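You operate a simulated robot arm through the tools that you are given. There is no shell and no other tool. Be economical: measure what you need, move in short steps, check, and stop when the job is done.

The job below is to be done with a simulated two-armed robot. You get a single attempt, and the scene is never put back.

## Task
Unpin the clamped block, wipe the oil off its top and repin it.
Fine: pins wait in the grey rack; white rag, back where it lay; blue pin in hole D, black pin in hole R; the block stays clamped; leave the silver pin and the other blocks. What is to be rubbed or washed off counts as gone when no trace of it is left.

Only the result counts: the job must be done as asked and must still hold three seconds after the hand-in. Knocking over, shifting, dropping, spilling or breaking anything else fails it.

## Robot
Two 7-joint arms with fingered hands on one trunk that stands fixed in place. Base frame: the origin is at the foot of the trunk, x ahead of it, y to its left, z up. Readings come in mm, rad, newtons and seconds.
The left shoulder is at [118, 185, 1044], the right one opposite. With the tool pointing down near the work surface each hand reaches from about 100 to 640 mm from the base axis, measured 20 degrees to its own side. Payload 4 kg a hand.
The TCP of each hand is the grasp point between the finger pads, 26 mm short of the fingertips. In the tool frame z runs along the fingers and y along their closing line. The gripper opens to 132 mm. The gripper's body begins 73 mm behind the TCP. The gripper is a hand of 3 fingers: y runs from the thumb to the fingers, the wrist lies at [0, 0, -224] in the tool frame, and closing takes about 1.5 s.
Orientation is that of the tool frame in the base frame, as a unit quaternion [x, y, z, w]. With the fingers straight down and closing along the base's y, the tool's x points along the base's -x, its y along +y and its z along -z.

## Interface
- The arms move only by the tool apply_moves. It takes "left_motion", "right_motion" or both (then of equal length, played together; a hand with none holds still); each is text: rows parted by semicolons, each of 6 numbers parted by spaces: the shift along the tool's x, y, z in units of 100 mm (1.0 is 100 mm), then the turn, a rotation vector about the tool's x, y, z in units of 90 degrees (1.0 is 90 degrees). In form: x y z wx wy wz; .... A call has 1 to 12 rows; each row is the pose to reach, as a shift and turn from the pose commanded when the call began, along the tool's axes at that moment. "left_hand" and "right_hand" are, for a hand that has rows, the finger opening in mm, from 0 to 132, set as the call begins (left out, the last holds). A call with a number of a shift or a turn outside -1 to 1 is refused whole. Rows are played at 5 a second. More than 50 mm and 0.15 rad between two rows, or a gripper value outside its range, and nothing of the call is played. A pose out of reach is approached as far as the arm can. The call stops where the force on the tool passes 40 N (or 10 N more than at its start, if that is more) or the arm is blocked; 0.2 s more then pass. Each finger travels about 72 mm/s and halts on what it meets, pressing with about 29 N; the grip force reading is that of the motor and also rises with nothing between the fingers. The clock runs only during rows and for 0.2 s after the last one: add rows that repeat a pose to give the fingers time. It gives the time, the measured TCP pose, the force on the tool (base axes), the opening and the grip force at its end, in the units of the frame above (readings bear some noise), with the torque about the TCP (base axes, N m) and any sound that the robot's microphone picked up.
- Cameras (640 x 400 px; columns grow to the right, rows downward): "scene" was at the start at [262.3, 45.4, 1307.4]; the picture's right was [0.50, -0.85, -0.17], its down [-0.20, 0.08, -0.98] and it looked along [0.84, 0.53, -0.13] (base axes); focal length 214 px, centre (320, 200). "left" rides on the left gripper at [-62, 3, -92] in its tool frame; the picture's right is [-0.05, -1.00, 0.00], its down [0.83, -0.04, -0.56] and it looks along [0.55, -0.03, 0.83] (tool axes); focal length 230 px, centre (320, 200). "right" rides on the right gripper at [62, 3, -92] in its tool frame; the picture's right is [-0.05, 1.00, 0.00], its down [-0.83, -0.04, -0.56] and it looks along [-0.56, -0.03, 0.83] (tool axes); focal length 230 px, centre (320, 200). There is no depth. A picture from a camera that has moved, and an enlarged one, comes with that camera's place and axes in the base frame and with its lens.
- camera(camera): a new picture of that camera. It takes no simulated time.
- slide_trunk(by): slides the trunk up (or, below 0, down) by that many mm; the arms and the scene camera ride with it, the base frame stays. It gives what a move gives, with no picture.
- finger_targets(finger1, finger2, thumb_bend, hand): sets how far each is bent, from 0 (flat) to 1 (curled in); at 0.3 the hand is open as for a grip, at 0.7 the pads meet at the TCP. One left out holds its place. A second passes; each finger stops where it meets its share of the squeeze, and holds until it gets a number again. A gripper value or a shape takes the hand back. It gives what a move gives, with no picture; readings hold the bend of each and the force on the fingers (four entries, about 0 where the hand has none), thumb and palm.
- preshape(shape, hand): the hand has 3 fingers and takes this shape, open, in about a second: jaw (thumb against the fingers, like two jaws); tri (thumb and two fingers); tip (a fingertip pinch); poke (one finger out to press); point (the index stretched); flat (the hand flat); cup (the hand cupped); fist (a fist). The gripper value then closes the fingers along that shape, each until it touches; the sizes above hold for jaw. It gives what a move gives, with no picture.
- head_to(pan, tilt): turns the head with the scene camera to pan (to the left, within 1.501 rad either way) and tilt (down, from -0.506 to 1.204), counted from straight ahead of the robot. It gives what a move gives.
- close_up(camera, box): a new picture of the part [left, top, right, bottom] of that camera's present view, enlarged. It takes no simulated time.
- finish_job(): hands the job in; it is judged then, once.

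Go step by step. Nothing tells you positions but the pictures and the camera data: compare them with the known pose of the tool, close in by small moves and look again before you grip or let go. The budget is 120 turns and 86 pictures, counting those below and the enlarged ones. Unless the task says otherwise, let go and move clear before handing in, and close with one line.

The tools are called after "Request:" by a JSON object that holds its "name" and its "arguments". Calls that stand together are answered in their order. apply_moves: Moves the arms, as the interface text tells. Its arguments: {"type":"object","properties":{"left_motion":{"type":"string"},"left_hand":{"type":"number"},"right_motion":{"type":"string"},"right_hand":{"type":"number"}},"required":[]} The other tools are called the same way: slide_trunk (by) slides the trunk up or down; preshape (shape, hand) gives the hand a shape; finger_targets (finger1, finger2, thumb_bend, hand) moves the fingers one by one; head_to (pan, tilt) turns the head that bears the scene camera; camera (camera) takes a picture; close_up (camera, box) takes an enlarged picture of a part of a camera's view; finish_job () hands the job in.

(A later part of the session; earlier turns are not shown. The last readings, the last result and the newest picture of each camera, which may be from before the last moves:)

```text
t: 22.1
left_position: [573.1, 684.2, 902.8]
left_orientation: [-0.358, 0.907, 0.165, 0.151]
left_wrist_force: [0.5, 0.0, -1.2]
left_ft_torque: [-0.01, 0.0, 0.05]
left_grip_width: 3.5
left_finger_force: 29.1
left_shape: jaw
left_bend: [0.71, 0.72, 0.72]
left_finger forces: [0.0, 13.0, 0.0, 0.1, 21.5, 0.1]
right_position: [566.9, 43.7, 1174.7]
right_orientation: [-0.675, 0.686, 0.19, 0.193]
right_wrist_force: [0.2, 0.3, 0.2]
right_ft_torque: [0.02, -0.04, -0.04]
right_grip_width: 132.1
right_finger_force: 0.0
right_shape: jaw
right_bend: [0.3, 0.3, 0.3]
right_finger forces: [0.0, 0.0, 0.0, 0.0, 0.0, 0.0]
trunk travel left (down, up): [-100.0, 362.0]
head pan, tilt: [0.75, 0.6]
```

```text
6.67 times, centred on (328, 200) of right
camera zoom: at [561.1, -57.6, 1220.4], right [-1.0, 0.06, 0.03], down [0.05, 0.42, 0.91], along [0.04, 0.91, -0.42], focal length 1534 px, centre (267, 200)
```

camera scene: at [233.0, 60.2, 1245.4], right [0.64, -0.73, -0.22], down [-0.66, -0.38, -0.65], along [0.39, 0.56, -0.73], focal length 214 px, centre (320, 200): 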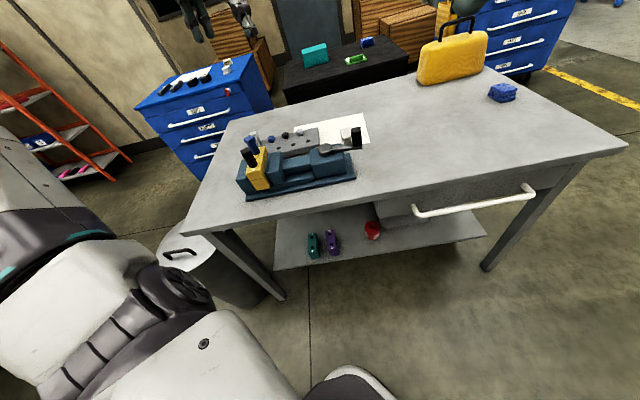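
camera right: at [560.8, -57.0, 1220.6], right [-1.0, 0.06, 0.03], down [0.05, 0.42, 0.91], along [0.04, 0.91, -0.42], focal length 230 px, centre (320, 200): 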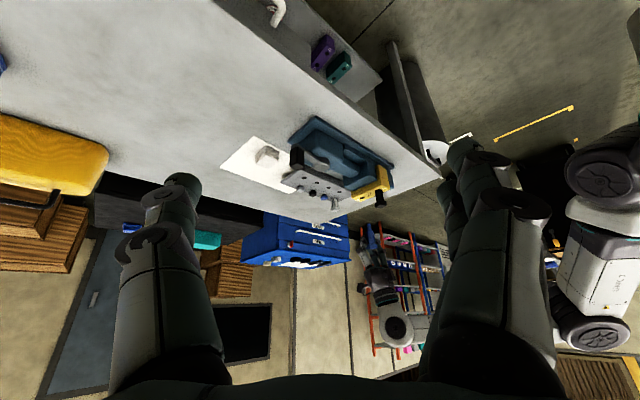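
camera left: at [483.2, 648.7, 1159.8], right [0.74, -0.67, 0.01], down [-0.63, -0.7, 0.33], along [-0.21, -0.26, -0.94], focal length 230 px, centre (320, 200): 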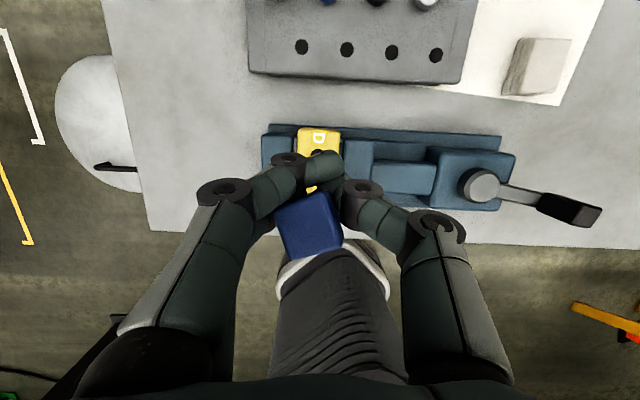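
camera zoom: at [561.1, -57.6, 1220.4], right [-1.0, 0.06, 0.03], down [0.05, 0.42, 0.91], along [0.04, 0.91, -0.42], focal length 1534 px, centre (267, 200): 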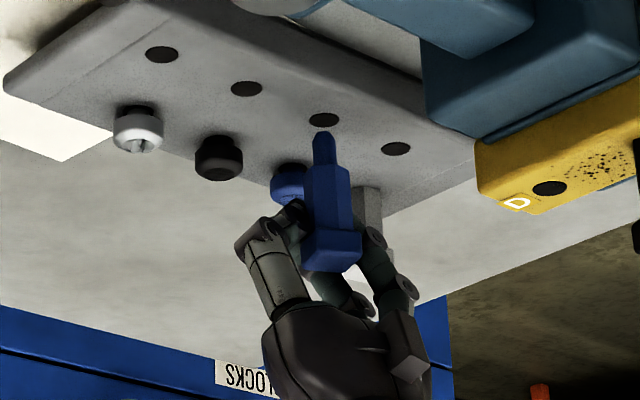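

The tip is about 9 mm above hole 2 and about 3 mm short in y. I'll correct that and lower gently 20 mm, letting the force limit guard it.

Request:
{"name": "apply_moves", "arguments": {"left_motion": "-0.018 0.021 0.012 0 0 0; 0.002 0.011 0.058 0 0 0; 0.021 0.001 0.102 0 0 0; 0.041 -0.008 0.147 0 0 0; 0.06 -0.018 0.192 0 0 0"}}

Request:
{"name": "close_up", "arguments": {"camera": "scene", "box": [240, 105, 336, 165]}}

Request:
{"name": "close_up", "arguments": {"camera": "right", "box": [280, 170, 376, 230]}}

```text
t: 23.3
left_position: [573.6, 687.3, 882.2]
left_orientation: [-0.357, 0.907, 0.165, 0.151]
left_wrist_force: [0.1, 0.4, -1.0]
left_ft_torque: [-0.03, -0.01, -0.03]
left_grip_width: 3.5
left_finger_force: 28.6
left_shape: jaw
left_bend: [0.71, 0.72, 0.72]
left_finger forces: [0.0, 13.2, 0.0, 0.0, 21.4, 0.1]
right_position: [567.5, 43.6, 1173.8]
right_orientation: [-0.675, 0.686, 0.191, 0.193]
right_wrist_force: [-1.3, 0.1, -0.1]
right_ft_torque: [-0.01, 0.01, 0.03]
right_grip_width: 131.8
right_finger_force: 0.0
right_shape: jaw
right_bend: [0.3, 0.3, 0.3]
right_finger forces: [0.0, 0.0, 0.0, 0.1, 0.0, 0.0]
trunk travel left (down, up): [-100.0, 362.0]
head pan, tilt: [0.75, 0.6]
```

```text
6.67 times, centred on (288, 135) of scene
camera zoom: at [233.1, 60.4, 1245.2], right [0.64, -0.73, -0.22], down [-0.66, -0.39, -0.64], along [0.39, 0.56, -0.73], focal length 1430 px, centre (533, 633)
```

zoom: 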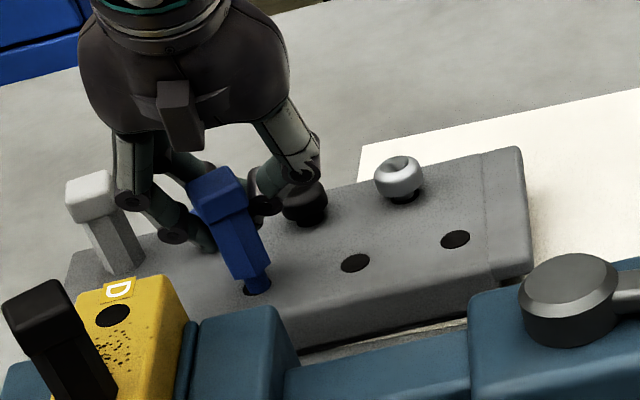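

```text
6.67 times, centred on (328, 200) of right
camera zoom: at [561.4, -57.3, 1220.1], right [-1.0, 0.06, 0.03], down [0.05, 0.42, 0.91], along [0.04, 0.91, -0.42], focal length 1534 px, centre (267, 200)
```

zoom: 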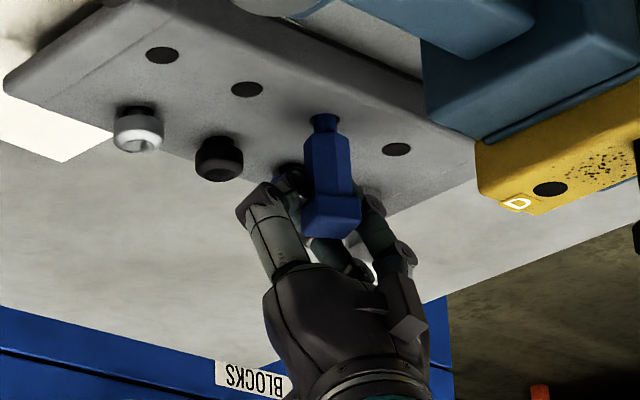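

The peg is in the hole with no force; its shoulder is still about 7 mm up. I'll lower further until it seats.

Request:
{"name": "apply_moves", "arguments": {"left_motion": "0.0098 -0.0048 0.0225 0 0 0; 0.0196 -0.0096 0.045 0 0 0; 0.0274 -0.0134 0.063 0 0 0"}}

Request:
{"name": "close_up", "arguments": {"camera": "right", "box": [304, 180, 352, 210]}}

```text
t: 24.1
left_position: [573.1, 687.5, 875.0]
left_orientation: [-0.358, 0.907, 0.165, 0.15]
left_wrist_force: [0.0, 0.9, -1.2]
left_ft_torque: [0.04, 0.01, 0.02]
left_grip_width: 3.4
left_finger_force: 28.4
left_shape: jaw
left_bend: [0.71, 0.72, 0.72]
left_finger forces: [0.1, 13.0, 0.0, 0.1, 21.0, 0.1]
right_position: [567.0, 42.7, 1173.8]
right_orientation: [-0.675, 0.686, 0.191, 0.193]
right_wrist_force: [-0.7, 0.4, -1.0]
right_ft_torque: [0.0, -0.03, 0.02]
right_grip_width: 131.9
right_finger_force: 0.0
right_shape: jaw
right_bend: [0.3, 0.3, 0.3]
right_finger forces: [0.0, 0.1, 0.0, 0.0, 0.0, 0.0]
trunk travel left (down, up): [-100.0, 362.0]
head pan, tilt: [0.75, 0.6]
```

```text
13.33 times, centred on (328, 195) of right
camera zoom: at [561.4, -57.3, 1220.1], right [-1.0, 0.06, 0.03], down [0.05, 0.42, 0.91], along [0.04, 0.91, -0.42], focal length 3068 px, centre (213, 267)
```

zoom: 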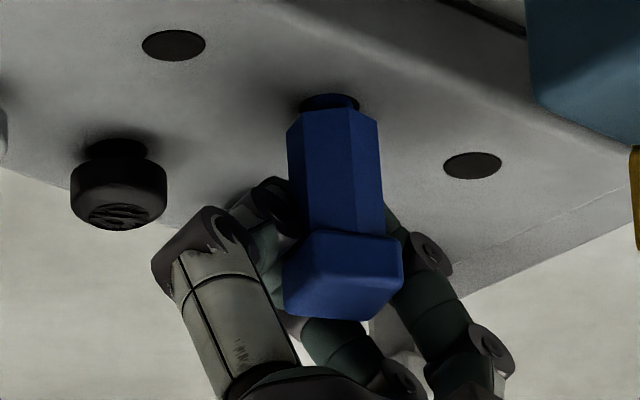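

About 3 mm remain. I'll lower 4 mm more, then open the fingers.

Request:
{"name": "apply_moves", "arguments": {"left_motion": "0.0078 -0.0038 0.018 0 0 0; 0.0157 -0.0077 0.036 0 0 0"}}

Request:
{"name": "apply_moves", "arguments": {"left_motion": "0 0 0 0 0 0; 0 0 0 0 0 0; 0 0 0 0 0 0; 0 0 0 0 0 0; 0 0 0 0 0 0", "left_hand": 60}}

Request:
{"name": "close_up", "arguments": {"camera": "right", "box": [280, 170, 376, 230]}}

Request:
{"name": "camera", "arguments": {"camera": "left"}}

```text
t: 24.7
left_position: [573.4, 688.3, 871.5]
left_orientation: [-0.358, 0.907, 0.165, 0.151]
left_wrist_force: [0.4, 0.2, -0.4]
left_ft_torque: [-0.03, 0.0, 0.03]
left_grip_width: 3.5
left_finger_force: 29.2
left_shape: jaw
left_bend: [0.71, 0.72, 0.72]
left_finger forces: [0.1, 13.0, 0.1, 0.1, 21.0, 0.0]
right_position: [567.8, 44.6, 1174.9]
right_orientation: [-0.675, 0.686, 0.191, 0.193]
right_wrist_force: [0.3, -0.4, 0.3]
right_ft_torque: [-0.01, 0.01, 0.02]
right_grip_width: 131.8
right_finger_force: 0.2
right_shape: jaw
right_bend: [0.3, 0.3, 0.3]
right_finger forces: [0.1, 0.1, 0.0, 0.0, 0.0, 0.0]
trunk travel left (down, up): [-100.0, 362.0]
head pan, tilt: [0.75, 0.6]
```

```text
t: 25.9
left_position: [572.6, 686.8, 871.4]
left_orientation: [-0.358, 0.907, 0.165, 0.151]
left_wrist_force: [0.1, 1.0, -0.3]
left_ft_torque: [0.02, 0.03, 0.04]
left_grip_width: 59.2
left_finger_force: 0.0
left_shape: jaw
left_bend: [0.73, 0.73, 0.7]
left_finger forces: [0.1, 0.0, 0.0, 0.0, 0.0, 0.0]
right_position: [567.9, 43.6, 1174.0]
right_orientation: [-0.675, 0.686, 0.191, 0.192]
right_wrist_force: [-0.1, 0.0, -0.8]
right_ft_torque: [0.02, 0.01, 0.02]
right_grip_width: 132.0
right_finger_force: 0.0
right_shape: jaw
right_bend: [0.3, 0.3, 0.3]
right_finger forces: [0.0, 0.0, 0.0, 0.1, 0.1, 0.1]
trunk travel left (down, up): [-100.0, 362.0]
head pan, tilt: [0.75, 0.6]
```

```text
6.67 times, centred on (328, 200) of right
camera zoom: at [561.3, -57.4, 1220.2], right [-1.0, 0.06, 0.03], down [0.05, 0.42, 0.91], along [0.04, 0.91, -0.42], focal length 1534 px, centre (267, 200)
```

zoom: 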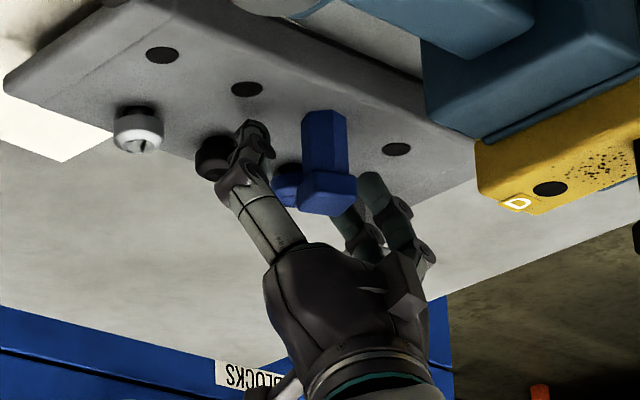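

```text
46 pictures are left
camera left: at [599.6, 688.5, 977.3], right [0.73, -0.66, -0.17], down [-0.64, -0.75, 0.17], along [-0.24, -0.01, -0.97], focal length 230 px, centre (320, 200)
```

left: 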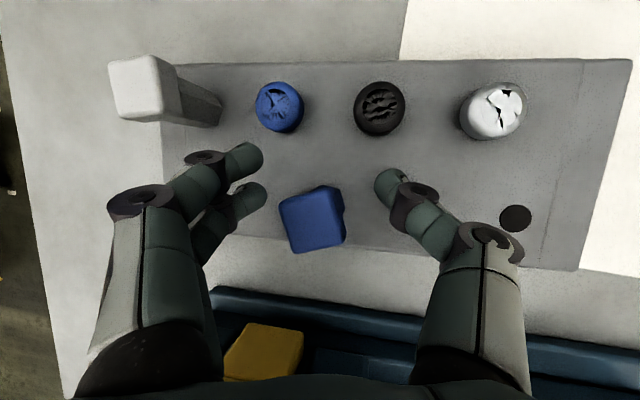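

Blue pin is seated in rack hole 2. I'll lift away and swing over to the black pin, turning the hand to match its head and with only 26° tilt; the gripping actually happens at the fingertips, so I'll aim those at the head.

Request:
{"name": "apply_moves", "arguments": {"left_motion": "-0.157 0.077 -0.36 0 0 0; -0.05 0.15 -0.65 0 0 0; 0.126 0.235 -0.95 0 0 0"}}

Request:
{"name": "apply_moves", "arguments": {"left_motion": "0.24 0.07 -0.23 0.007 -0.002 -0.057; 0.48 0.14 -0.46 0.014 -0.004 -0.115; 0.71 0.21 -0.69 0.021 -0.006 -0.172; 0.952 0.275 -0.91 0.0283 -0.0082 -0.2293; 0.952 0.275 -0.91 0.0283 -0.0082 -0.2293"}}

```text
t: 26.7
left_position: [529.3, 656.2, 957.5]
left_orientation: [-0.357, 0.907, 0.165, 0.15]
left_wrist_force: [-0.5, -0.5, 0.0]
left_ft_torque: [0.03, -0.02, 0.0]
left_grip_width: 59.7
left_finger_force: 0.0
left_shape: jaw
left_bend: [0.73, 0.73, 0.7]
left_finger forces: [0.1, 0.0, 0.0, 0.0, 0.0, 0.0]
right_position: [565.9, 42.4, 1176.0]
right_orientation: [-0.676, 0.685, 0.19, 0.193]
right_wrist_force: [0.2, 0.4, 0.4]
right_ft_torque: [-0.01, 0.01, -0.02]
right_grip_width: 131.9
right_finger_force: 0.0
right_shape: jaw
right_bend: [0.3, 0.3, 0.3]
right_finger forces: [0.0, 0.1, 0.0, 0.0, 0.1, 0.0]
trunk travel left (down, up): [-100.0, 362.0]
head pan, tilt: [0.75, 0.6]
```

```text
t: 27.9
left_position: [432.3, 582.2, 1005.2]
left_orientation: [-0.51, 0.831, 0.117, 0.191]
left_wrist_force: [0.4, 0.7, 0.9]
left_ft_torque: [-0.01, 0.0, -0.01]
left_grip_width: 59.9
left_finger_force: 0.1
left_shape: jaw
left_bend: [0.73, 0.73, 0.7]
left_finger forces: [0.1, 0.0, 0.1, 0.0, 0.0, 0.1]
right_position: [568.0, 43.7, 1172.2]
right_orientation: [-0.676, 0.685, 0.191, 0.193]
right_wrist_force: [-0.1, 0.3, -0.5]
right_ft_torque: [0.02, 0.04, 0.0]
right_grip_width: 131.7
right_finger_force: 0.1
right_shape: jaw
right_bend: [0.3, 0.3, 0.3]
right_finger forces: [0.0, 0.0, 0.0, 0.0, 0.0, 0.1]
trunk travel left (down, up): [-100.0, 362.0]
head pan, tilt: [0.75, 0.6]
```

Request:
{"name": "apply_moves", "arguments": {"left_motion": "0.1 0.06 -0.05 0 0 0; 0.208 0.129 -0.102 0 0 0; 0.208 0.129 -0.102 0 0 0"}}

Request:
{"name": "camera", "arguments": {"camera": "left"}}

```text
t: 28.7
left_position: [410.4, 566.5, 1004.3]
left_orientation: [-0.509, 0.831, 0.117, 0.192]
left_wrist_force: [0.9, -0.2, 0.4]
left_ft_torque: [0.02, 0.01, 0.04]
left_grip_width: 59.5
left_finger_force: 0.0
left_shape: jaw
left_bend: [0.73, 0.73, 0.7]
left_finger forces: [0.1, 0.0, 0.0, 0.1, 0.0, 0.0]
right_position: [567.2, 43.9, 1173.0]
right_orientation: [-0.676, 0.685, 0.191, 0.192]
right_wrist_force: [0.3, 0.7, -0.7]
right_ft_torque: [-0.02, -0.05, -0.01]
right_grip_width: 131.9
right_finger_force: 0.0
right_shape: jaw
right_bend: [0.3, 0.3, 0.3]
right_finger forces: [0.0, 0.0, 0.0, 0.1, 0.0, 0.0]
trunk travel left (down, up): [-100.0, 362.0]
head pan, tilt: [0.75, 0.6]
```

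```text
45 pictures are left
camera left: at [415.0, 581.3, 1113.1], right [0.91, -0.41, 0.02], down [-0.41, -0.9, 0.14], along [-0.04, -0.13, -0.99], focal length 230 px, centre (320, 200)
```

left: 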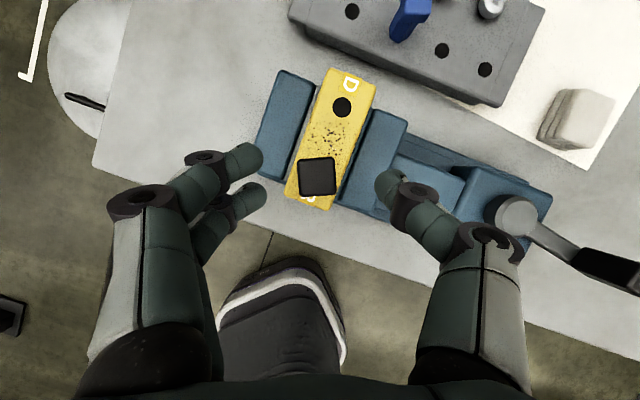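

The fingertips straddle the black head squarely. I'll descend 37 mm and close.

Request:
{"name": "apply_moves", "arguments": {"left_motion": "0.05 0.002 0.11 0 0 0; 0.11 0.004 0.22 0 0 0; 0.164 0.004 0.335 0 0 0; 0.164 0.004 0.335 0 0 0"}}

Request:
{"name": "apply_moves", "arguments": {"left_motion": "0 0 0 0 0 0; 0 0 0 0 0 0; 0 0 0 0 0 0; 0 0 0 0 0 0; 0 0 0 0 0 0; 0 0 0 0 0 0", "left_hand": 0}}

Request:
{"name": "close_up", "arguments": {"camera": "right", "box": [330, 160, 426, 220]}}

```text
t: 29.7
left_position: [409.7, 566.8, 969.7]
left_orientation: [-0.51, 0.83, 0.117, 0.191]
left_wrist_force: [0.1, -0.9, -0.7]
left_ft_torque: [0.01, 0.03, 0.02]
left_grip_width: 59.7
left_finger_force: 0.0
left_shape: jaw
left_bend: [0.73, 0.73, 0.7]
left_finger forces: [0.1, 0.0, 0.0, 0.0, 0.1, 0.0]
right_position: [567.6, 41.7, 1173.9]
right_orientation: [-0.675, 0.685, 0.191, 0.194]
right_wrist_force: [0.3, 0.6, 0.5]
right_ft_torque: [0.02, 0.04, -0.03]
right_grip_width: 131.6
right_finger_force: 0.1
right_shape: jaw
right_bend: [0.3, 0.3, 0.3]
right_finger forces: [0.1, 0.0, 0.0, 0.0, 0.0, 0.1]
trunk travel left (down, up): [-100.0, 362.0]
head pan, tilt: [0.75, 0.6]
```

```text
t: 31.1
left_position: [409.6, 567.9, 969.5]
left_orientation: [-0.51, 0.831, 0.117, 0.191]
left_wrist_force: [-0.5, -0.5, -0.4]
left_ft_torque: [0.0, 0.0, -0.04]
left_grip_width: 20.9
left_finger_force: 28.8
left_shape: jaw
left_bend: [0.73, 0.73, 0.7]
left_finger forces: [12.9, 13.1, 0.0, 0.0, 25.9, 0.0]
right_position: [566.4, 42.8, 1174.0]
right_orientation: [-0.675, 0.685, 0.192, 0.193]
right_wrist_force: [-0.5, 0.5, 0.4]
right_ft_torque: [-0.03, -0.03, 0.0]
right_grip_width: 132.2
right_finger_force: 0.0
right_shape: jaw
right_bend: [0.3, 0.3, 0.3]
right_finger forces: [0.0, 0.0, 0.1, 0.0, 0.1, 0.1]
trunk travel left (down, up): [-100.0, 362.0]
head pan, tilt: [0.75, 0.6]
```

```text
6.67 times, centred on (378, 190) of right
camera zoom: at [561.3, -57.4, 1220.2], right [-1.0, 0.06, 0.03], down [0.05, 0.42, 0.91], along [0.04, 0.91, -0.42], focal length 1534 px, centre (-67, 267)
```

zoom: 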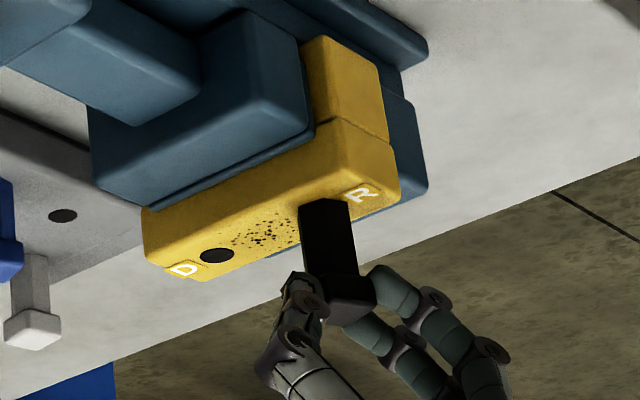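

A clean square grip: 20.9 mm with both fingers evenly loaded. I'll lift straight up 75 mm.

Request:
{"name": "apply_moves", "arguments": {"left_motion": "-0.044 0 -0.09 0 0 0; -0.088 0 -0.18 0 0 0; -0.132 0 -0.27 0 0 0; -0.22 0 -0.45 0 0 0; -0.329 0 -0.674 0 0 0; -0.329 0 -0.674 0 0 0"}}

Request:
{"name": "close_up", "arguments": {"camera": "right", "box": [330, 180, 426, 240]}}

Request:
{"name": "close_up", "arguments": {"camera": "scene", "box": [195, 90, 291, 150]}}

```text
t: 32.5
left_position: [410.8, 568.3, 1044.0]
left_orientation: [-0.51, 0.831, 0.118, 0.19]
left_wrist_force: [1.4, -0.4, -0.1]
left_ft_torque: [-0.03, 0.01, -0.02]
left_grip_width: 20.8
left_finger_force: 29.4
left_shape: jaw
left_bend: [0.73, 0.73, 0.7]
left_finger forces: [12.8, 13.1, 0.0, 0.1, 26.0, 0.1]
right_position: [568.0, 43.3, 1174.3]
right_orientation: [-0.675, 0.686, 0.191, 0.193]
right_wrist_force: [1.4, -0.8, -0.2]
right_ft_torque: [-0.01, 0.0, 0.0]
right_grip_width: 131.9
right_finger_force: 0.1
right_shape: jaw
right_bend: [0.3, 0.3, 0.3]
right_finger forces: [0.0, 0.0, 0.0, 0.0, 0.0, 0.0]
trunk travel left (down, up): [-100.0, 362.0]
head pan, tilt: [0.75, 0.6]
```

```text
6.67 times, centred on (378, 210) of right
camera zoom: at [561.5, -57.2, 1220.0], right [-1.0, 0.06, 0.03], down [0.05, 0.42, 0.91], along [0.04, 0.91, -0.42], focal length 1534 px, centre (-67, 133)
```

zoom: 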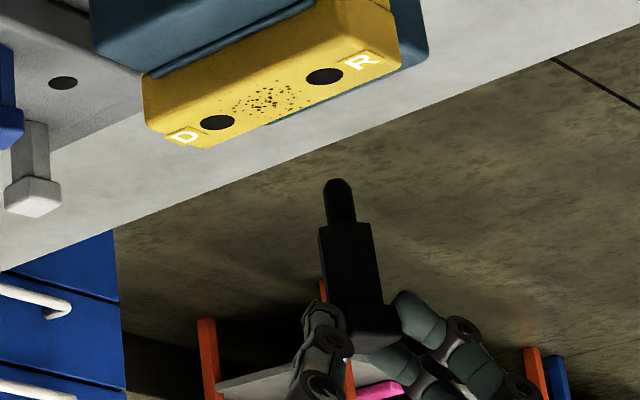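

```text
6.67 times, centred on (243, 120) of scene
camera zoom: at [233.2, 60.4, 1245.2], right [0.64, -0.73, -0.22], down [-0.66, -0.39, -0.64], along [0.39, 0.56, -0.73], focal length 1430 px, centre (833, 733)
```

zoom: 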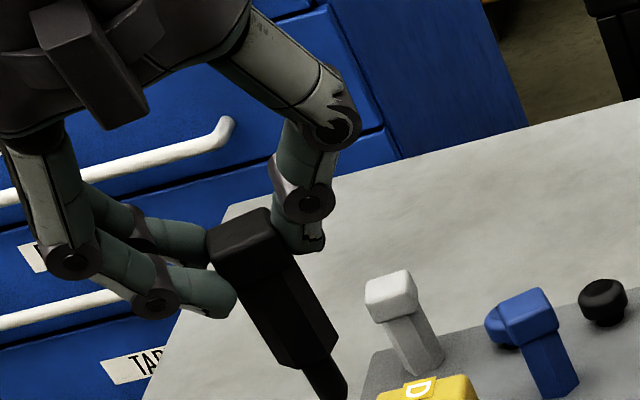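

The black pin hangs practically upright. I'll carry it towards rack hole 4 at about (642,601), two half moves at safe height.

Request:
{"name": "apply_moves", "arguments": {"left_motion": "-0.129 -0.239 0.09 0 0 0; -0.258 -0.478 0.18 0 0 0; -0.386 -0.717 0.27 0 0 0; -0.515 -0.956 0.363 0 0 0"}}

Request:
{"name": "apply_moves", "arguments": {"left_motion": "-0.129 -0.239 0.09 0 0 0; -0.258 -0.478 0.18 0 0 0; -0.386 -0.717 0.27 0 0 0; -0.515 -0.956 0.363 0 0 0; -0.515 -0.956 0.363 0 0 0"}}

Request:
{"name": "apply_moves", "arguments": {"left_motion": "0.09 0 0.18 0 0 0; 0.18 0 0.36 0 0 0; 0.27 0 0.55 0 0 0; 0.346 0 0.71 0 0 0; 0.346 0 0.71 0 0 0"}}

Request:
{"name": "close_up", "arguments": {"camera": "right", "box": [270, 165, 366, 225]}}

Request:
{"name": "close_up", "arguments": {"camera": "scene", "box": [260, 105, 356, 165]}}

```text
t: 33.5
left_position: [525.8, 580.0, 1033.5]
left_orientation: [-0.509, 0.831, 0.119, 0.191]
left_wrist_force: [0.9, 0.0, -0.8]
left_ft_torque: [-0.06, 0.02, 0.01]
left_grip_width: 21.1
left_finger_force: 29.1
left_shape: jaw
left_bend: [0.73, 0.73, 0.7]
left_finger forces: [12.8, 13.2, 0.0, 0.1, 26.1, 0.1]
right_position: [568.8, 43.7, 1172.4]
right_orientation: [-0.676, 0.685, 0.191, 0.192]
right_wrist_force: [-0.2, 1.3, -0.6]
right_ft_torque: [-0.02, -0.01, 0.0]
right_grip_width: 132.3
right_finger_force: 0.0
right_shape: jaw
right_bend: [0.3, 0.3, 0.3]
right_finger forces: [0.0, 0.0, 0.0, 0.0, 0.0, 0.0]
trunk travel left (down, up): [-100.0, 362.0]
head pan, tilt: [0.75, 0.6]
```

```text
t: 34.7
left_position: [636.2, 591.0, 1024.6]
left_orientation: [-0.51, 0.83, 0.117, 0.192]
left_wrist_force: [0.0, -0.8, -0.6]
left_ft_torque: [-0.03, -0.02, 0.02]
left_grip_width: 20.6
left_finger_force: 29.4
left_shape: jaw
left_bend: [0.73, 0.73, 0.7]
left_finger forces: [12.8, 13.2, 0.1, 0.1, 26.0, 0.0]
right_position: [566.8, 43.3, 1173.8]
right_orientation: [-0.676, 0.685, 0.191, 0.193]
right_wrist_force: [-0.3, 0.4, -1.0]
right_ft_torque: [0.04, 0.0, 0.0]
right_grip_width: 131.9
right_finger_force: 0.0
right_shape: jaw
right_bend: [0.3, 0.3, 0.3]
right_finger forces: [0.0, 0.1, 0.0, 0.0, 0.0, 0.1]
trunk travel left (down, up): [-100.0, 362.0]
head pan, tilt: [0.75, 0.6]
```

```text
t: 35.9
left_position: [638.5, 590.8, 945.0]
left_orientation: [-0.51, 0.83, 0.117, 0.191]
left_wrist_force: [-0.5, 0.1, -0.6]
left_ft_torque: [-0.01, 0.03, 0.02]
left_grip_width: 20.5
left_finger_force: 28.7
left_shape: jaw
left_bend: [0.73, 0.73, 0.7]
left_finger forces: [12.8, 13.2, 0.0, 0.0, 26.0, 0.0]
right_position: [567.4, 42.2, 1172.7]
right_orientation: [-0.676, 0.686, 0.191, 0.193]
right_wrist_force: [0.5, -0.3, -0.3]
right_ft_torque: [0.0, 0.03, 0.01]
right_grip_width: 131.7
right_finger_force: 0.0
right_shape: jaw
right_bend: [0.3, 0.3, 0.3]
right_finger forces: [0.0, 0.0, 0.2, 0.1, 0.0, 0.0]
trunk travel left (down, up): [-100.0, 362.0]
head pan, tilt: [0.75, 0.6]
```

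```text
6.67 times, centred on (318, 195) of right
camera zoom: at [561.1, -57.5, 1220.3], right [-1.0, 0.06, 0.03], down [0.05, 0.42, 0.91], along [0.04, 0.91, -0.42], focal length 1534 px, centre (333, 233)
```

zoom: 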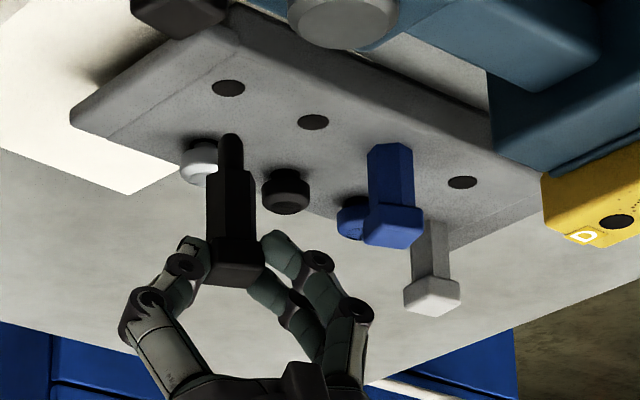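

```text
6.67 times, centred on (308, 135) of scene
camera zoom: at [232.8, 60.1, 1245.4], right [0.64, -0.73, -0.22], down [-0.66, -0.39, -0.65], along [0.39, 0.56, -0.73], focal length 1430 px, centre (400, 633)
```

zoom: 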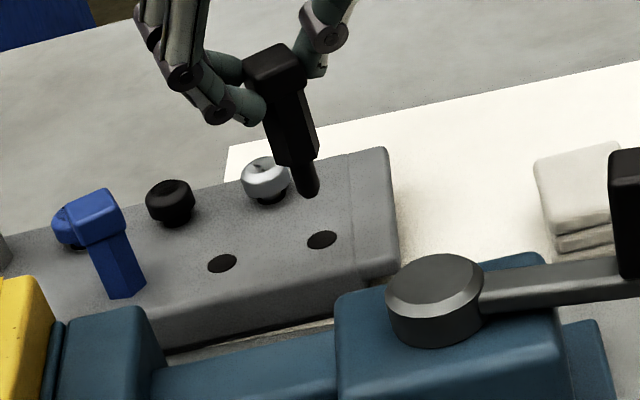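

The tip is about 27 mm above hole 4, off by about 1 mm in x and 3 mm in y. I'll correct and lower it so the tip enters.

Request:
{"name": "apply_moves", "arguments": {"left_motion": "-0.029 0.002 0.014 0 0 0; 0.02 0.002 0.1 0 0 0; 0.06 0.002 0.18 0 0 0; 0.09 0.002 0.25 0 0 0; 0.111 0.002 0.302 0 0 0"}}

Request:
{"name": "close_up", "arguments": {"camera": "scene", "box": [260, 105, 356, 165]}}

```text
t: 37.1
left_position: [638.8, 595.6, 912.9]
left_orientation: [-0.509, 0.831, 0.117, 0.192]
left_wrist_force: [-0.3, -0.4, -0.5]
left_ft_torque: [-0.01, -0.01, 0.04]
left_grip_width: 20.6
left_finger_force: 28.9
left_shape: jaw
left_bend: [0.73, 0.73, 0.7]
left_finger forces: [12.8, 13.2, 0.0, 0.0, 26.0, 0.0]
right_position: [567.8, 43.8, 1173.3]
right_orientation: [-0.675, 0.686, 0.191, 0.193]
right_wrist_force: [-0.7, 0.0, -0.2]
right_ft_torque: [-0.03, -0.01, 0.04]
right_grip_width: 131.8
right_finger_force: 0.0
right_shape: jaw
right_bend: [0.3, 0.3, 0.3]
right_finger forces: [0.0, 0.0, 0.2, 0.0, 0.0, 0.0]
trunk travel left (down, up): [-100.0, 362.0]
head pan, tilt: [0.75, 0.6]
```

```text
6.67 times, centred on (308, 135) of scene
camera zoom: at [233.3, 60.3, 1245.2], right [0.64, -0.73, -0.22], down [-0.66, -0.39, -0.64], along [0.39, 0.56, -0.73], focal length 1430 px, centre (400, 633)
```

zoom: 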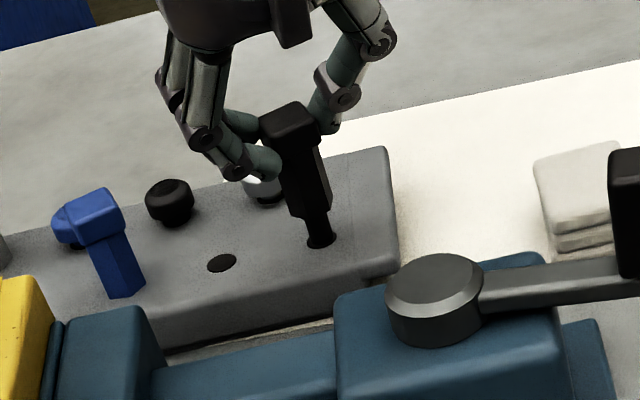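

The peg is in the hole. I'll lower 14 mm more to seat it and open.

Request:
{"name": "apply_moves", "arguments": {"left_motion": "0.018 0 0.036 0 0 0; 0.035 0 0.072 0 0 0; 0.048 0 0.099 0 0 0; 0.061 0 0.126 0 0 0"}}

Request:
{"name": "close_up", "arguments": {"camera": "right", "box": [280, 170, 344, 210]}}

```text
t: 38.1
left_position: [639.5, 595.5, 898.4]
left_orientation: [-0.509, 0.831, 0.117, 0.191]
left_wrist_force: [0.6, -0.1, -0.5]
left_ft_torque: [0.03, 0.01, -0.01]
left_grip_width: 20.7
left_finger_force: 29.4
left_shape: jaw
left_bend: [0.73, 0.73, 0.7]
left_finger forces: [12.8, 13.2, 0.0, 0.0, 26.0, 0.0]
right_position: [566.7, 43.0, 1172.5]
right_orientation: [-0.675, 0.686, 0.191, 0.193]
right_wrist_force: [0.6, -0.1, -0.6]
right_ft_torque: [-0.01, -0.03, -0.04]
right_grip_width: 132.0
right_finger_force: 0.1
right_shape: jaw
right_bend: [0.3, 0.3, 0.3]
right_finger forces: [0.0, 0.1, 0.0, 0.1, 0.0, 0.0]
trunk travel left (down, up): [-100.0, 362.0]
head pan, tilt: [0.75, 0.6]
```

```text
10.00 times, centred on (312, 190) of right
camera zoom: at [561.5, -57.3, 1220.1], right [-1.0, 0.06, 0.03], down [0.05, 0.42, 0.91], along [0.04, 0.91, -0.42], focal length 2301 px, centre (400, 300)
```

zoom: 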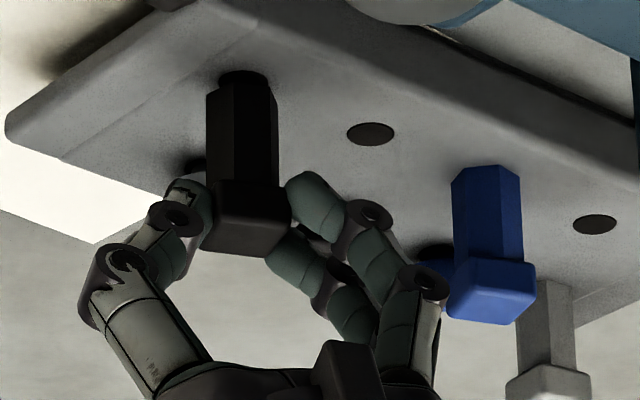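

A last 3 mm down, then open to 55 mm and lift clear.

Request:
{"name": "apply_moves", "arguments": {"left_motion": "0.007 0 0.014 0 0 0; 0.014 0 0.028 0 0 0; 0.014 0 0.028 0 0 0"}}

Request:
{"name": "apply_moves", "arguments": {"left_motion": "0 0 0 0 0 0; 0 0 0 0 0 0; 0 0 0 0 0 0; 0 0 0 0 0 0; -0.1 0 -0.2 0 0 0; -0.2 0 -0.4 0 0 0; -0.3 0 -0.62 0 0 0; -0.4 0 -0.82 0 0 0", "left_hand": 60}}

Request:
{"name": "camera", "arguments": {"camera": "left"}}

```text
t: 38.9
left_position: [639.3, 595.3, 896.7]
left_orientation: [-0.509, 0.831, 0.118, 0.191]
left_wrist_force: [0.1, 0.8, -0.3]
left_ft_torque: [0.01, 0.0, 0.0]
left_grip_width: 20.6
left_finger_force: 29.0
left_shape: jaw
left_bend: [0.73, 0.73, 0.7]
left_finger forces: [12.8, 13.1, 0.0, 0.2, 26.0, 0.0]
right_position: [566.7, 42.7, 1174.7]
right_orientation: [-0.675, 0.686, 0.191, 0.193]
right_wrist_force: [-0.1, 0.2, 0.2]
right_ft_torque: [0.02, 0.02, -0.01]
right_grip_width: 131.8
right_finger_force: 0.1
right_shape: jaw
right_bend: [0.3, 0.3, 0.3]
right_finger forces: [0.1, 0.0, 0.0, 0.1, 0.0, 0.0]
trunk travel left (down, up): [-100.0, 362.0]
head pan, tilt: [0.75, 0.6]
```

```text
t: 40.7
left_position: [637.3, 595.7, 988.1]
left_orientation: [-0.509, 0.831, 0.118, 0.192]
left_wrist_force: [-0.7, 0.1, -0.6]
left_ft_torque: [0.0, 0.01, -0.03]
left_grip_width: 59.6
left_finger_force: 0.0
left_shape: jaw
left_bend: [0.73, 0.73, 0.7]
left_finger forces: [0.1, 0.0, 0.0, 0.0, 0.0, 0.0]
right_position: [567.2, 43.6, 1175.2]
right_orientation: [-0.675, 0.686, 0.191, 0.194]
right_wrist_force: [-0.1, -0.6, -0.2]
right_ft_torque: [-0.01, -0.01, 0.01]
right_grip_width: 132.1
right_finger_force: 0.0
right_shape: jaw
right_bend: [0.3, 0.3, 0.3]
right_finger forces: [0.1, 0.0, 0.1, 0.0, 0.0, 0.0]
trunk travel left (down, up): [-100.0, 362.0]
head pan, tilt: [0.75, 0.6]
```

```text
37 pictures are left
camera left: at [643.3, 609.7, 1095.6], right [0.91, -0.41, 0.02], down [-0.41, -0.9, 0.14], along [-0.04, -0.13, -0.99], focal length 230 px, centre (320, 200)
```

left: 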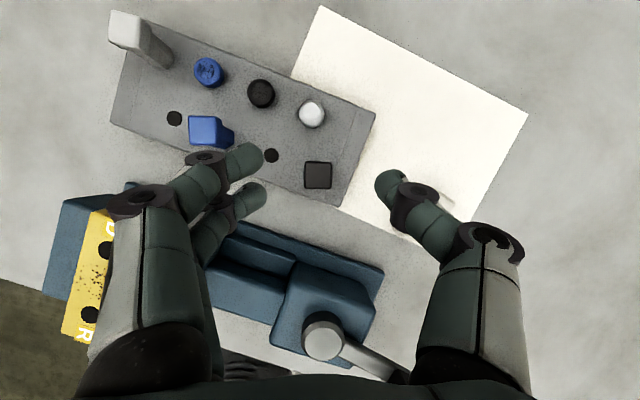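

Black pin sits in hole 4 and blue in hole 2. Next is the rag near (753,496): I'll turn the hand to 45° yaw and 30° tilt and move part of the way for a look, keeping clear of the vise handle (top z≈935 at (637,376)).

Request:
{"name": "apply_moves", "arguments": {"left_motion": "0.1 -0.18 0.07 0.022 -0.011 0.045; 0.2 -0.36 0.14 0.044 -0.022 0.09; 0.3 -0.54 0.21 0.066 -0.033 0.135; 0.405 -0.726 0.292 0.088 -0.044 0.18; 0.405 -0.726 0.292 0.088 -0.044 0.18", "left_hand": 110}}

Request:
{"name": "camera", "arguments": {"camera": "left"}}

Request:
{"name": "close_up", "arguments": {"camera": "right", "box": [230, 120, 342, 190]}}

```text
t: 41.9
left_position: [693.5, 541.2, 941.9]
left_orientation: [-0.369, 0.893, 0.103, 0.235]
left_wrist_force: [0.2, 1.0, 0.5]
left_ft_torque: [0.0, 0.02, -0.01]
left_grip_width: 109.7
left_finger_force: 0.1
left_shape: jaw
left_bend: [0.56, 0.56, 0.52]
left_finger forces: [0.0, 0.1, 0.1, 0.1, 0.0, 0.1]
right_position: [567.8, 43.1, 1173.5]
right_orientation: [-0.675, 0.686, 0.19, 0.194]
right_wrist_force: [-0.2, 0.8, -0.5]
right_ft_torque: [-0.01, 0.02, 0.01]
right_grip_width: 131.9
right_finger_force: 0.1
right_shape: jaw
right_bend: [0.3, 0.3, 0.3]
right_finger forces: [0.1, 0.1, 0.0, 0.1, 0.0, 0.0]
trunk travel left (down, up): [-100.0, 362.0]
head pan, tilt: [0.75, 0.6]
```

```text
36 pictures are left
camera left: at [698.0, 548.6, 1051.0], right [0.74, -0.67, 0.02], down [-0.67, -0.74, 0.07], along [-0.03, -0.06, -1.0], focal length 230 px, centre (320, 200)
```

left: 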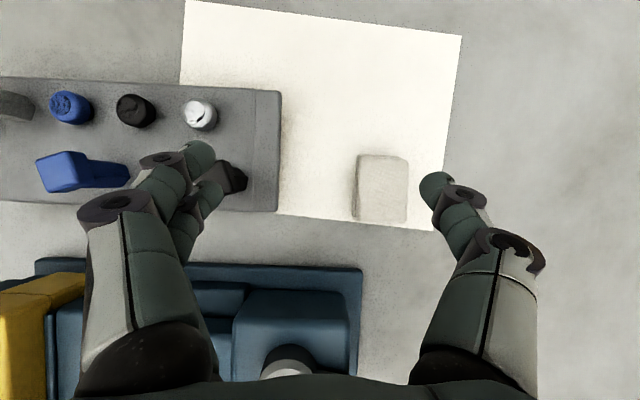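

```text
5.71 times, centred on (286, 155) of right
camera zoom: at [560.9, -57.4, 1220.5], right [-1.0, 0.06, 0.03], down [0.05, 0.42, 0.91], along [0.04, 0.91, -0.42], focal length 1315 px, centre (514, 457)
```

zoom: 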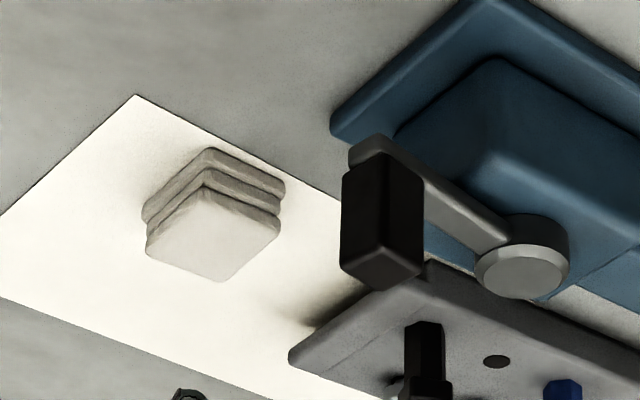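

The rag lies near (741,501), about 46 mm wide along the closing line, top z≈830. I'll hover over it at z≈877.

Request:
{"name": "apply_moves", "arguments": {"left_motion": "0.06 -0.2 0.08 0 0 0; 0.15 -0.4 0.2 0 0 0; 0.26 -0.55 0.36 0 0 0; 0.373 -0.627 0.527 0 0 0; 0.373 -0.627 0.527 0 0 0"}}

Request:
{"name": "camera", "arguments": {"camera": "left"}}

Request:
{"name": "close_up", "arguments": {"camera": "right", "box": [230, 120, 342, 190]}}

```text
t: 43.1
left_position: [733.1, 494.7, 879.4]
left_orientation: [-0.368, 0.893, 0.103, 0.237]
left_wrist_force: [-0.2, -0.7, 0.3]
left_ft_torque: [0.0, 0.03, 0.0]
left_grip_width: 109.8
left_finger_force: 0.0
left_shape: jaw
left_bend: [0.56, 0.56, 0.52]
left_finger forces: [0.1, 0.0, 0.0, 0.0, 0.0, 0.0]
right_position: [565.8, 42.7, 1174.1]
right_orientation: [-0.676, 0.685, 0.191, 0.193]
right_wrist_force: [-0.5, -1.0, -0.3]
right_ft_torque: [0.02, -0.02, 0.03]
right_grip_width: 131.8
right_finger_force: 0.0
right_shape: jaw
right_bend: [0.3, 0.3, 0.3]
right_finger forces: [0.0, 0.0, 0.0, 0.0, 0.0, 0.0]
trunk travel left (down, up): [-100.0, 362.0]
head pan, tilt: [0.75, 0.6]
```

```text
34 pictures are left
camera left: at [737.8, 500.5, 988.8], right [0.74, -0.67, 0.02], down [-0.67, -0.74, 0.07], along [-0.03, -0.06, -1.0], focal length 230 px, centre (320, 200)
```

left: 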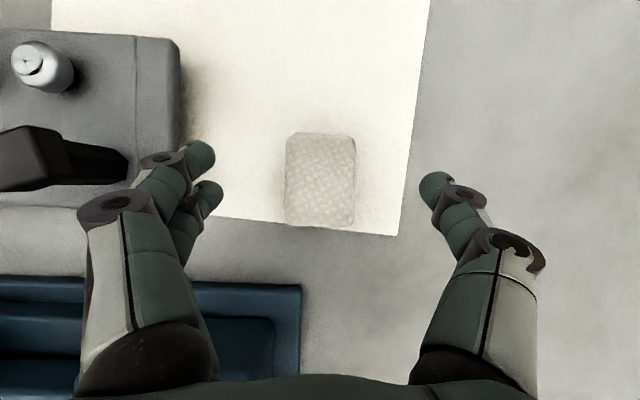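

```text
5.71 times, centred on (286, 155) of right
camera zoom: at [560.9, -57.5, 1220.5], right [-1.0, 0.06, 0.03], down [0.05, 0.42, 0.91], along [0.04, 0.91, -0.42], focal length 1315 px, centre (514, 457)
```

zoom: 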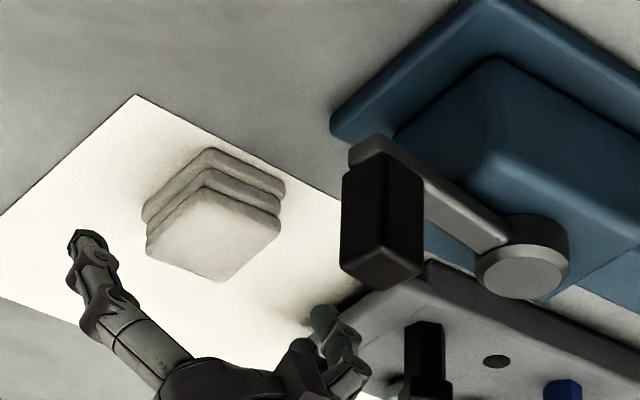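

The rag is centred between the fingers. I'll descend 38 mm and close.

Request:
{"name": "apply_moves", "arguments": {"left_motion": "0.06 -0.001 0.1 0 0 0; 0.12 -0.002 0.21 0 0 0; 0.188 -0.004 0.33 0 0 0; 0.188 -0.004 0.33 0 0 0"}}

Request:
{"name": "apply_moves", "arguments": {"left_motion": "0 0 0 0 0 0; 0 0 0 0 0 0; 0 0 0 0 0 0; 0 0 0 0 0 0; 0 0 0 0 0 0; 0 0 0 0 0 0; 0 0 0 0 0 0", "left_hand": 0}}

Request:
{"name": "close_up", "arguments": {"camera": "right", "box": [230, 120, 342, 190]}}

```text
t: 44.1
left_position: [732.8, 494.2, 842.7]
left_orientation: [-0.369, 0.893, 0.104, 0.236]
left_wrist_force: [-0.3, 0.1, 0.7]
left_ft_torque: [0.01, -0.02, 0.0]
left_grip_width: 109.7
left_finger_force: 0.0
left_shape: jaw
left_bend: [0.56, 0.56, 0.52]
left_finger forces: [0.0, 0.0, 0.0, 0.0, 0.0, 0.0]
right_position: [567.7, 42.8, 1174.7]
right_orientation: [-0.676, 0.686, 0.191, 0.193]
right_wrist_force: [-0.3, -0.1, -0.3]
right_ft_torque: [0.06, 0.0, 0.01]
right_grip_width: 131.9
right_finger_force: 0.0
right_shape: jaw
right_bend: [0.3, 0.3, 0.3]
right_finger forces: [0.1, 0.1, 0.0, 0.0, 0.0, 0.0]
trunk travel left (down, up): [-100.0, 362.0]
head pan, tilt: [0.75, 0.6]
```

```text
t: 45.7
left_position: [732.5, 494.5, 842.0]
left_orientation: [-0.369, 0.893, 0.102, 0.236]
left_wrist_force: [0.1, 0.1, 0.1]
left_ft_torque: [0.0, 0.0, 0.0]
left_grip_width: 41.8
left_finger_force: 29.0
left_shape: jaw
left_bend: [0.74, 0.74, 0.7]
left_finger forces: [13.2, 13.2, 0.1, 0.1, 26.3, 0.1]
right_position: [568.8, 43.7, 1173.7]
right_orientation: [-0.676, 0.685, 0.191, 0.193]
right_wrist_force: [-0.9, -0.4, -0.5]
right_ft_torque: [-0.01, 0.0, -0.01]
right_grip_width: 131.7
right_finger_force: 0.0
right_shape: jaw
right_bend: [0.3, 0.3, 0.3]
right_finger forces: [0.0, 0.0, 0.0, 0.0, 0.1, 0.0]
trunk travel left (down, up): [-100.0, 362.0]
head pan, tilt: [0.75, 0.6]
```

```text
5.71 times, centred on (286, 155) of right
camera zoom: at [561.4, -57.5, 1220.1], right [-1.0, 0.06, 0.03], down [0.05, 0.42, 0.91], along [0.04, 0.91, -0.42], focal length 1315 px, centre (514, 457)
```

zoom: 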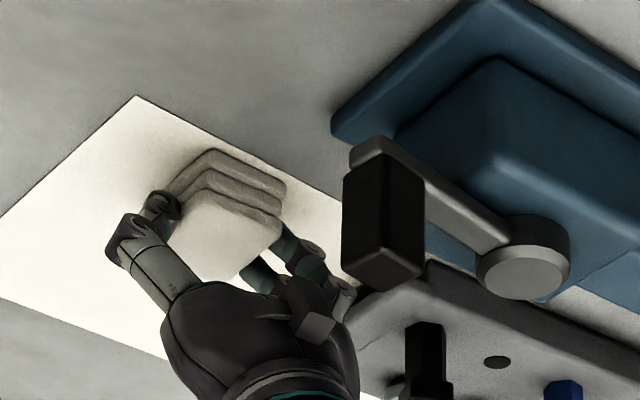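

The rag is held firmly. I'll lift it and carry it over the block in stages.

Request:
{"name": "apply_moves", "arguments": {"left_motion": "-0.1 0.002 -0.17 0 0 0; -0.2 0.004 -0.35 0 0 0; -0.35 0.007 -0.61 0 0 0; -0.496 0.01 -0.867 0 0 0"}}

Request:
{"name": "apply_moves", "arguments": {"left_motion": "0.03 0.24 -0.19 0 0 0; 0.06 0.47 -0.38 0 0 0; 0.09 0.7 -0.56 0 0 0; 0.124 0.939 -0.75 0 0 0"}}

Request:
{"name": "apply_moves", "arguments": {"left_motion": "0.1 0.23 -0.06 0 0 0; 0.21 0.46 -0.12 0 0 0; 0.32 0.69 -0.18 0 0 0; 0.427 0.926 -0.233 0 0 0"}}

Request:
{"name": "apply_moves", "arguments": {"left_motion": "0.1 0.24 -0.06 0 0 0; 0.22 0.48 -0.12 0 0 0; 0.33 0.72 -0.18 0 0 0; 0.445 0.962 -0.243 0 0 0; 0.445 0.962 -0.243 0 0 0"}}

Request:
{"name": "camera", "arguments": {"camera": "left"}}

Request:
{"name": "close_up", "arguments": {"camera": "right", "box": [330, 160, 426, 220]}}

```text
t: 46.7
left_position: [732.3, 491.3, 941.1]
left_orientation: [-0.369, 0.893, 0.103, 0.237]
left_wrist_force: [0.5, 0.3, -0.7]
left_ft_torque: [-0.02, -0.01, 0.0]
left_grip_width: 41.5
left_finger_force: 29.0
left_shape: jaw
left_bend: [0.74, 0.74, 0.7]
left_finger forces: [13.2, 13.2, 0.0, 0.0, 26.3, 0.0]
right_position: [566.6, 42.6, 1173.2]
right_orientation: [-0.676, 0.686, 0.191, 0.193]
right_wrist_force: [0.1, 0.8, -0.8]
right_ft_torque: [-0.01, 0.03, 0.01]
right_grip_width: 132.2
right_finger_force: 0.2
right_shape: jaw
right_bend: [0.3, 0.3, 0.3]
right_finger forces: [0.0, 0.0, 0.1, 0.1, 0.1, 0.0]
trunk travel left (down, up): [-100.0, 362.0]
head pan, tilt: [0.75, 0.6]
```

```text
t: 47.7
left_position: [630.7, 524.1, 1000.6]
left_orientation: [-0.368, 0.893, 0.103, 0.236]
left_wrist_force: [-0.6, 0.3, -0.3]
left_ft_torque: [0.0, -0.01, -0.01]
left_grip_width: 41.7
left_finger_force: 28.7
left_shape: jaw
left_bend: [0.74, 0.74, 0.7]
left_finger forces: [13.1, 13.2, 0.1, 0.0, 26.4, 0.1]
right_position: [565.9, 43.3, 1174.6]
right_orientation: [-0.675, 0.686, 0.19, 0.194]
right_wrist_force: [-1.3, -0.2, -0.1]
right_ft_torque: [0.02, -0.03, 0.0]
right_grip_width: 132.1
right_finger_force: 0.0
right_shape: jaw
right_bend: [0.3, 0.3, 0.3]
right_finger forces: [0.0, 0.0, 0.0, 0.1, 0.0, 0.1]
trunk travel left (down, up): [-100.0, 362.0]
head pan, tilt: [0.75, 0.6]
```

```text
t: 48.7
left_position: [531.2, 558.3, 997.2]
left_orientation: [-0.369, 0.893, 0.103, 0.237]
left_wrist_force: [0.2, 0.3, 0.4]
left_ft_torque: [0.0, -0.04, -0.02]
left_grip_width: 41.7
left_finger_force: 29.2
left_shape: jaw
left_bend: [0.74, 0.74, 0.7]
left_finger forces: [13.2, 13.2, 0.0, 0.0, 26.3, 0.0]
right_position: [567.1, 42.5, 1176.0]
right_orientation: [-0.675, 0.685, 0.191, 0.194]
right_wrist_force: [0.0, 0.0, 0.5]
right_ft_torque: [0.01, 0.03, -0.04]
right_grip_width: 131.8
right_finger_force: 0.1
right_shape: jaw
right_bend: [0.3, 0.3, 0.3]
right_finger forces: [0.1, 0.0, 0.1, 0.0, 0.0, 0.1]
trunk travel left (down, up): [-100.0, 362.0]
head pan, tilt: [0.75, 0.6]
```

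```text
t: 49.9
left_position: [427.2, 588.6, 1000.2]
left_orientation: [-0.369, 0.893, 0.103, 0.235]
left_wrist_force: [0.8, -0.4, -0.4]
left_ft_torque: [0.02, 0.04, 0.01]
left_grip_width: 41.6
left_finger_force: 28.6
left_shape: jaw
left_bend: [0.74, 0.74, 0.7]
left_finger forces: [13.3, 13.2, 0.0, 0.0, 26.3, 0.0]
right_position: [568.3, 43.0, 1172.8]
right_orientation: [-0.676, 0.685, 0.191, 0.193]
right_wrist_force: [0.2, -0.1, -0.1]
right_ft_torque: [0.04, 0.0, -0.01]
right_grip_width: 131.9
right_finger_force: 0.1
right_shape: jaw
right_bend: [0.3, 0.3, 0.3]
right_finger forces: [0.1, 0.1, 0.0, 0.1, 0.1, 0.1]
trunk travel left (down, up): [-100.0, 362.0]
head pan, tilt: [0.75, 0.6]
```

```text
31 pictures are left
camera left: at [432.0, 595.6, 1107.9], right [0.74, -0.67, 0.01], down [-0.67, -0.74, 0.07], along [-0.04, -0.06, -1.0], focal length 230 px, centre (320, 200)
```

left: 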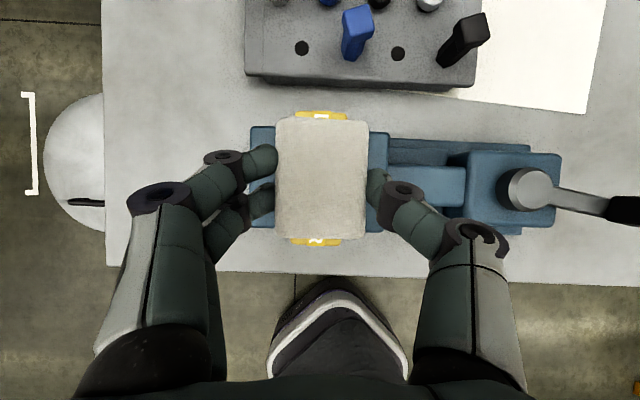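

```text
6.67 times, centred on (378, 190) of right
camera zoom: at [562.3, -57.4, 1219.5], right [-1.0, 0.06, 0.03], down [0.05, 0.42, 0.91], along [0.04, 0.91, -0.42], focal length 1534 px, centre (-67, 267)
```

zoom: 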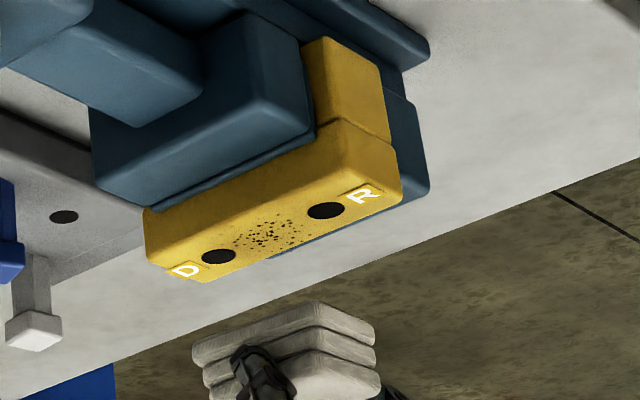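

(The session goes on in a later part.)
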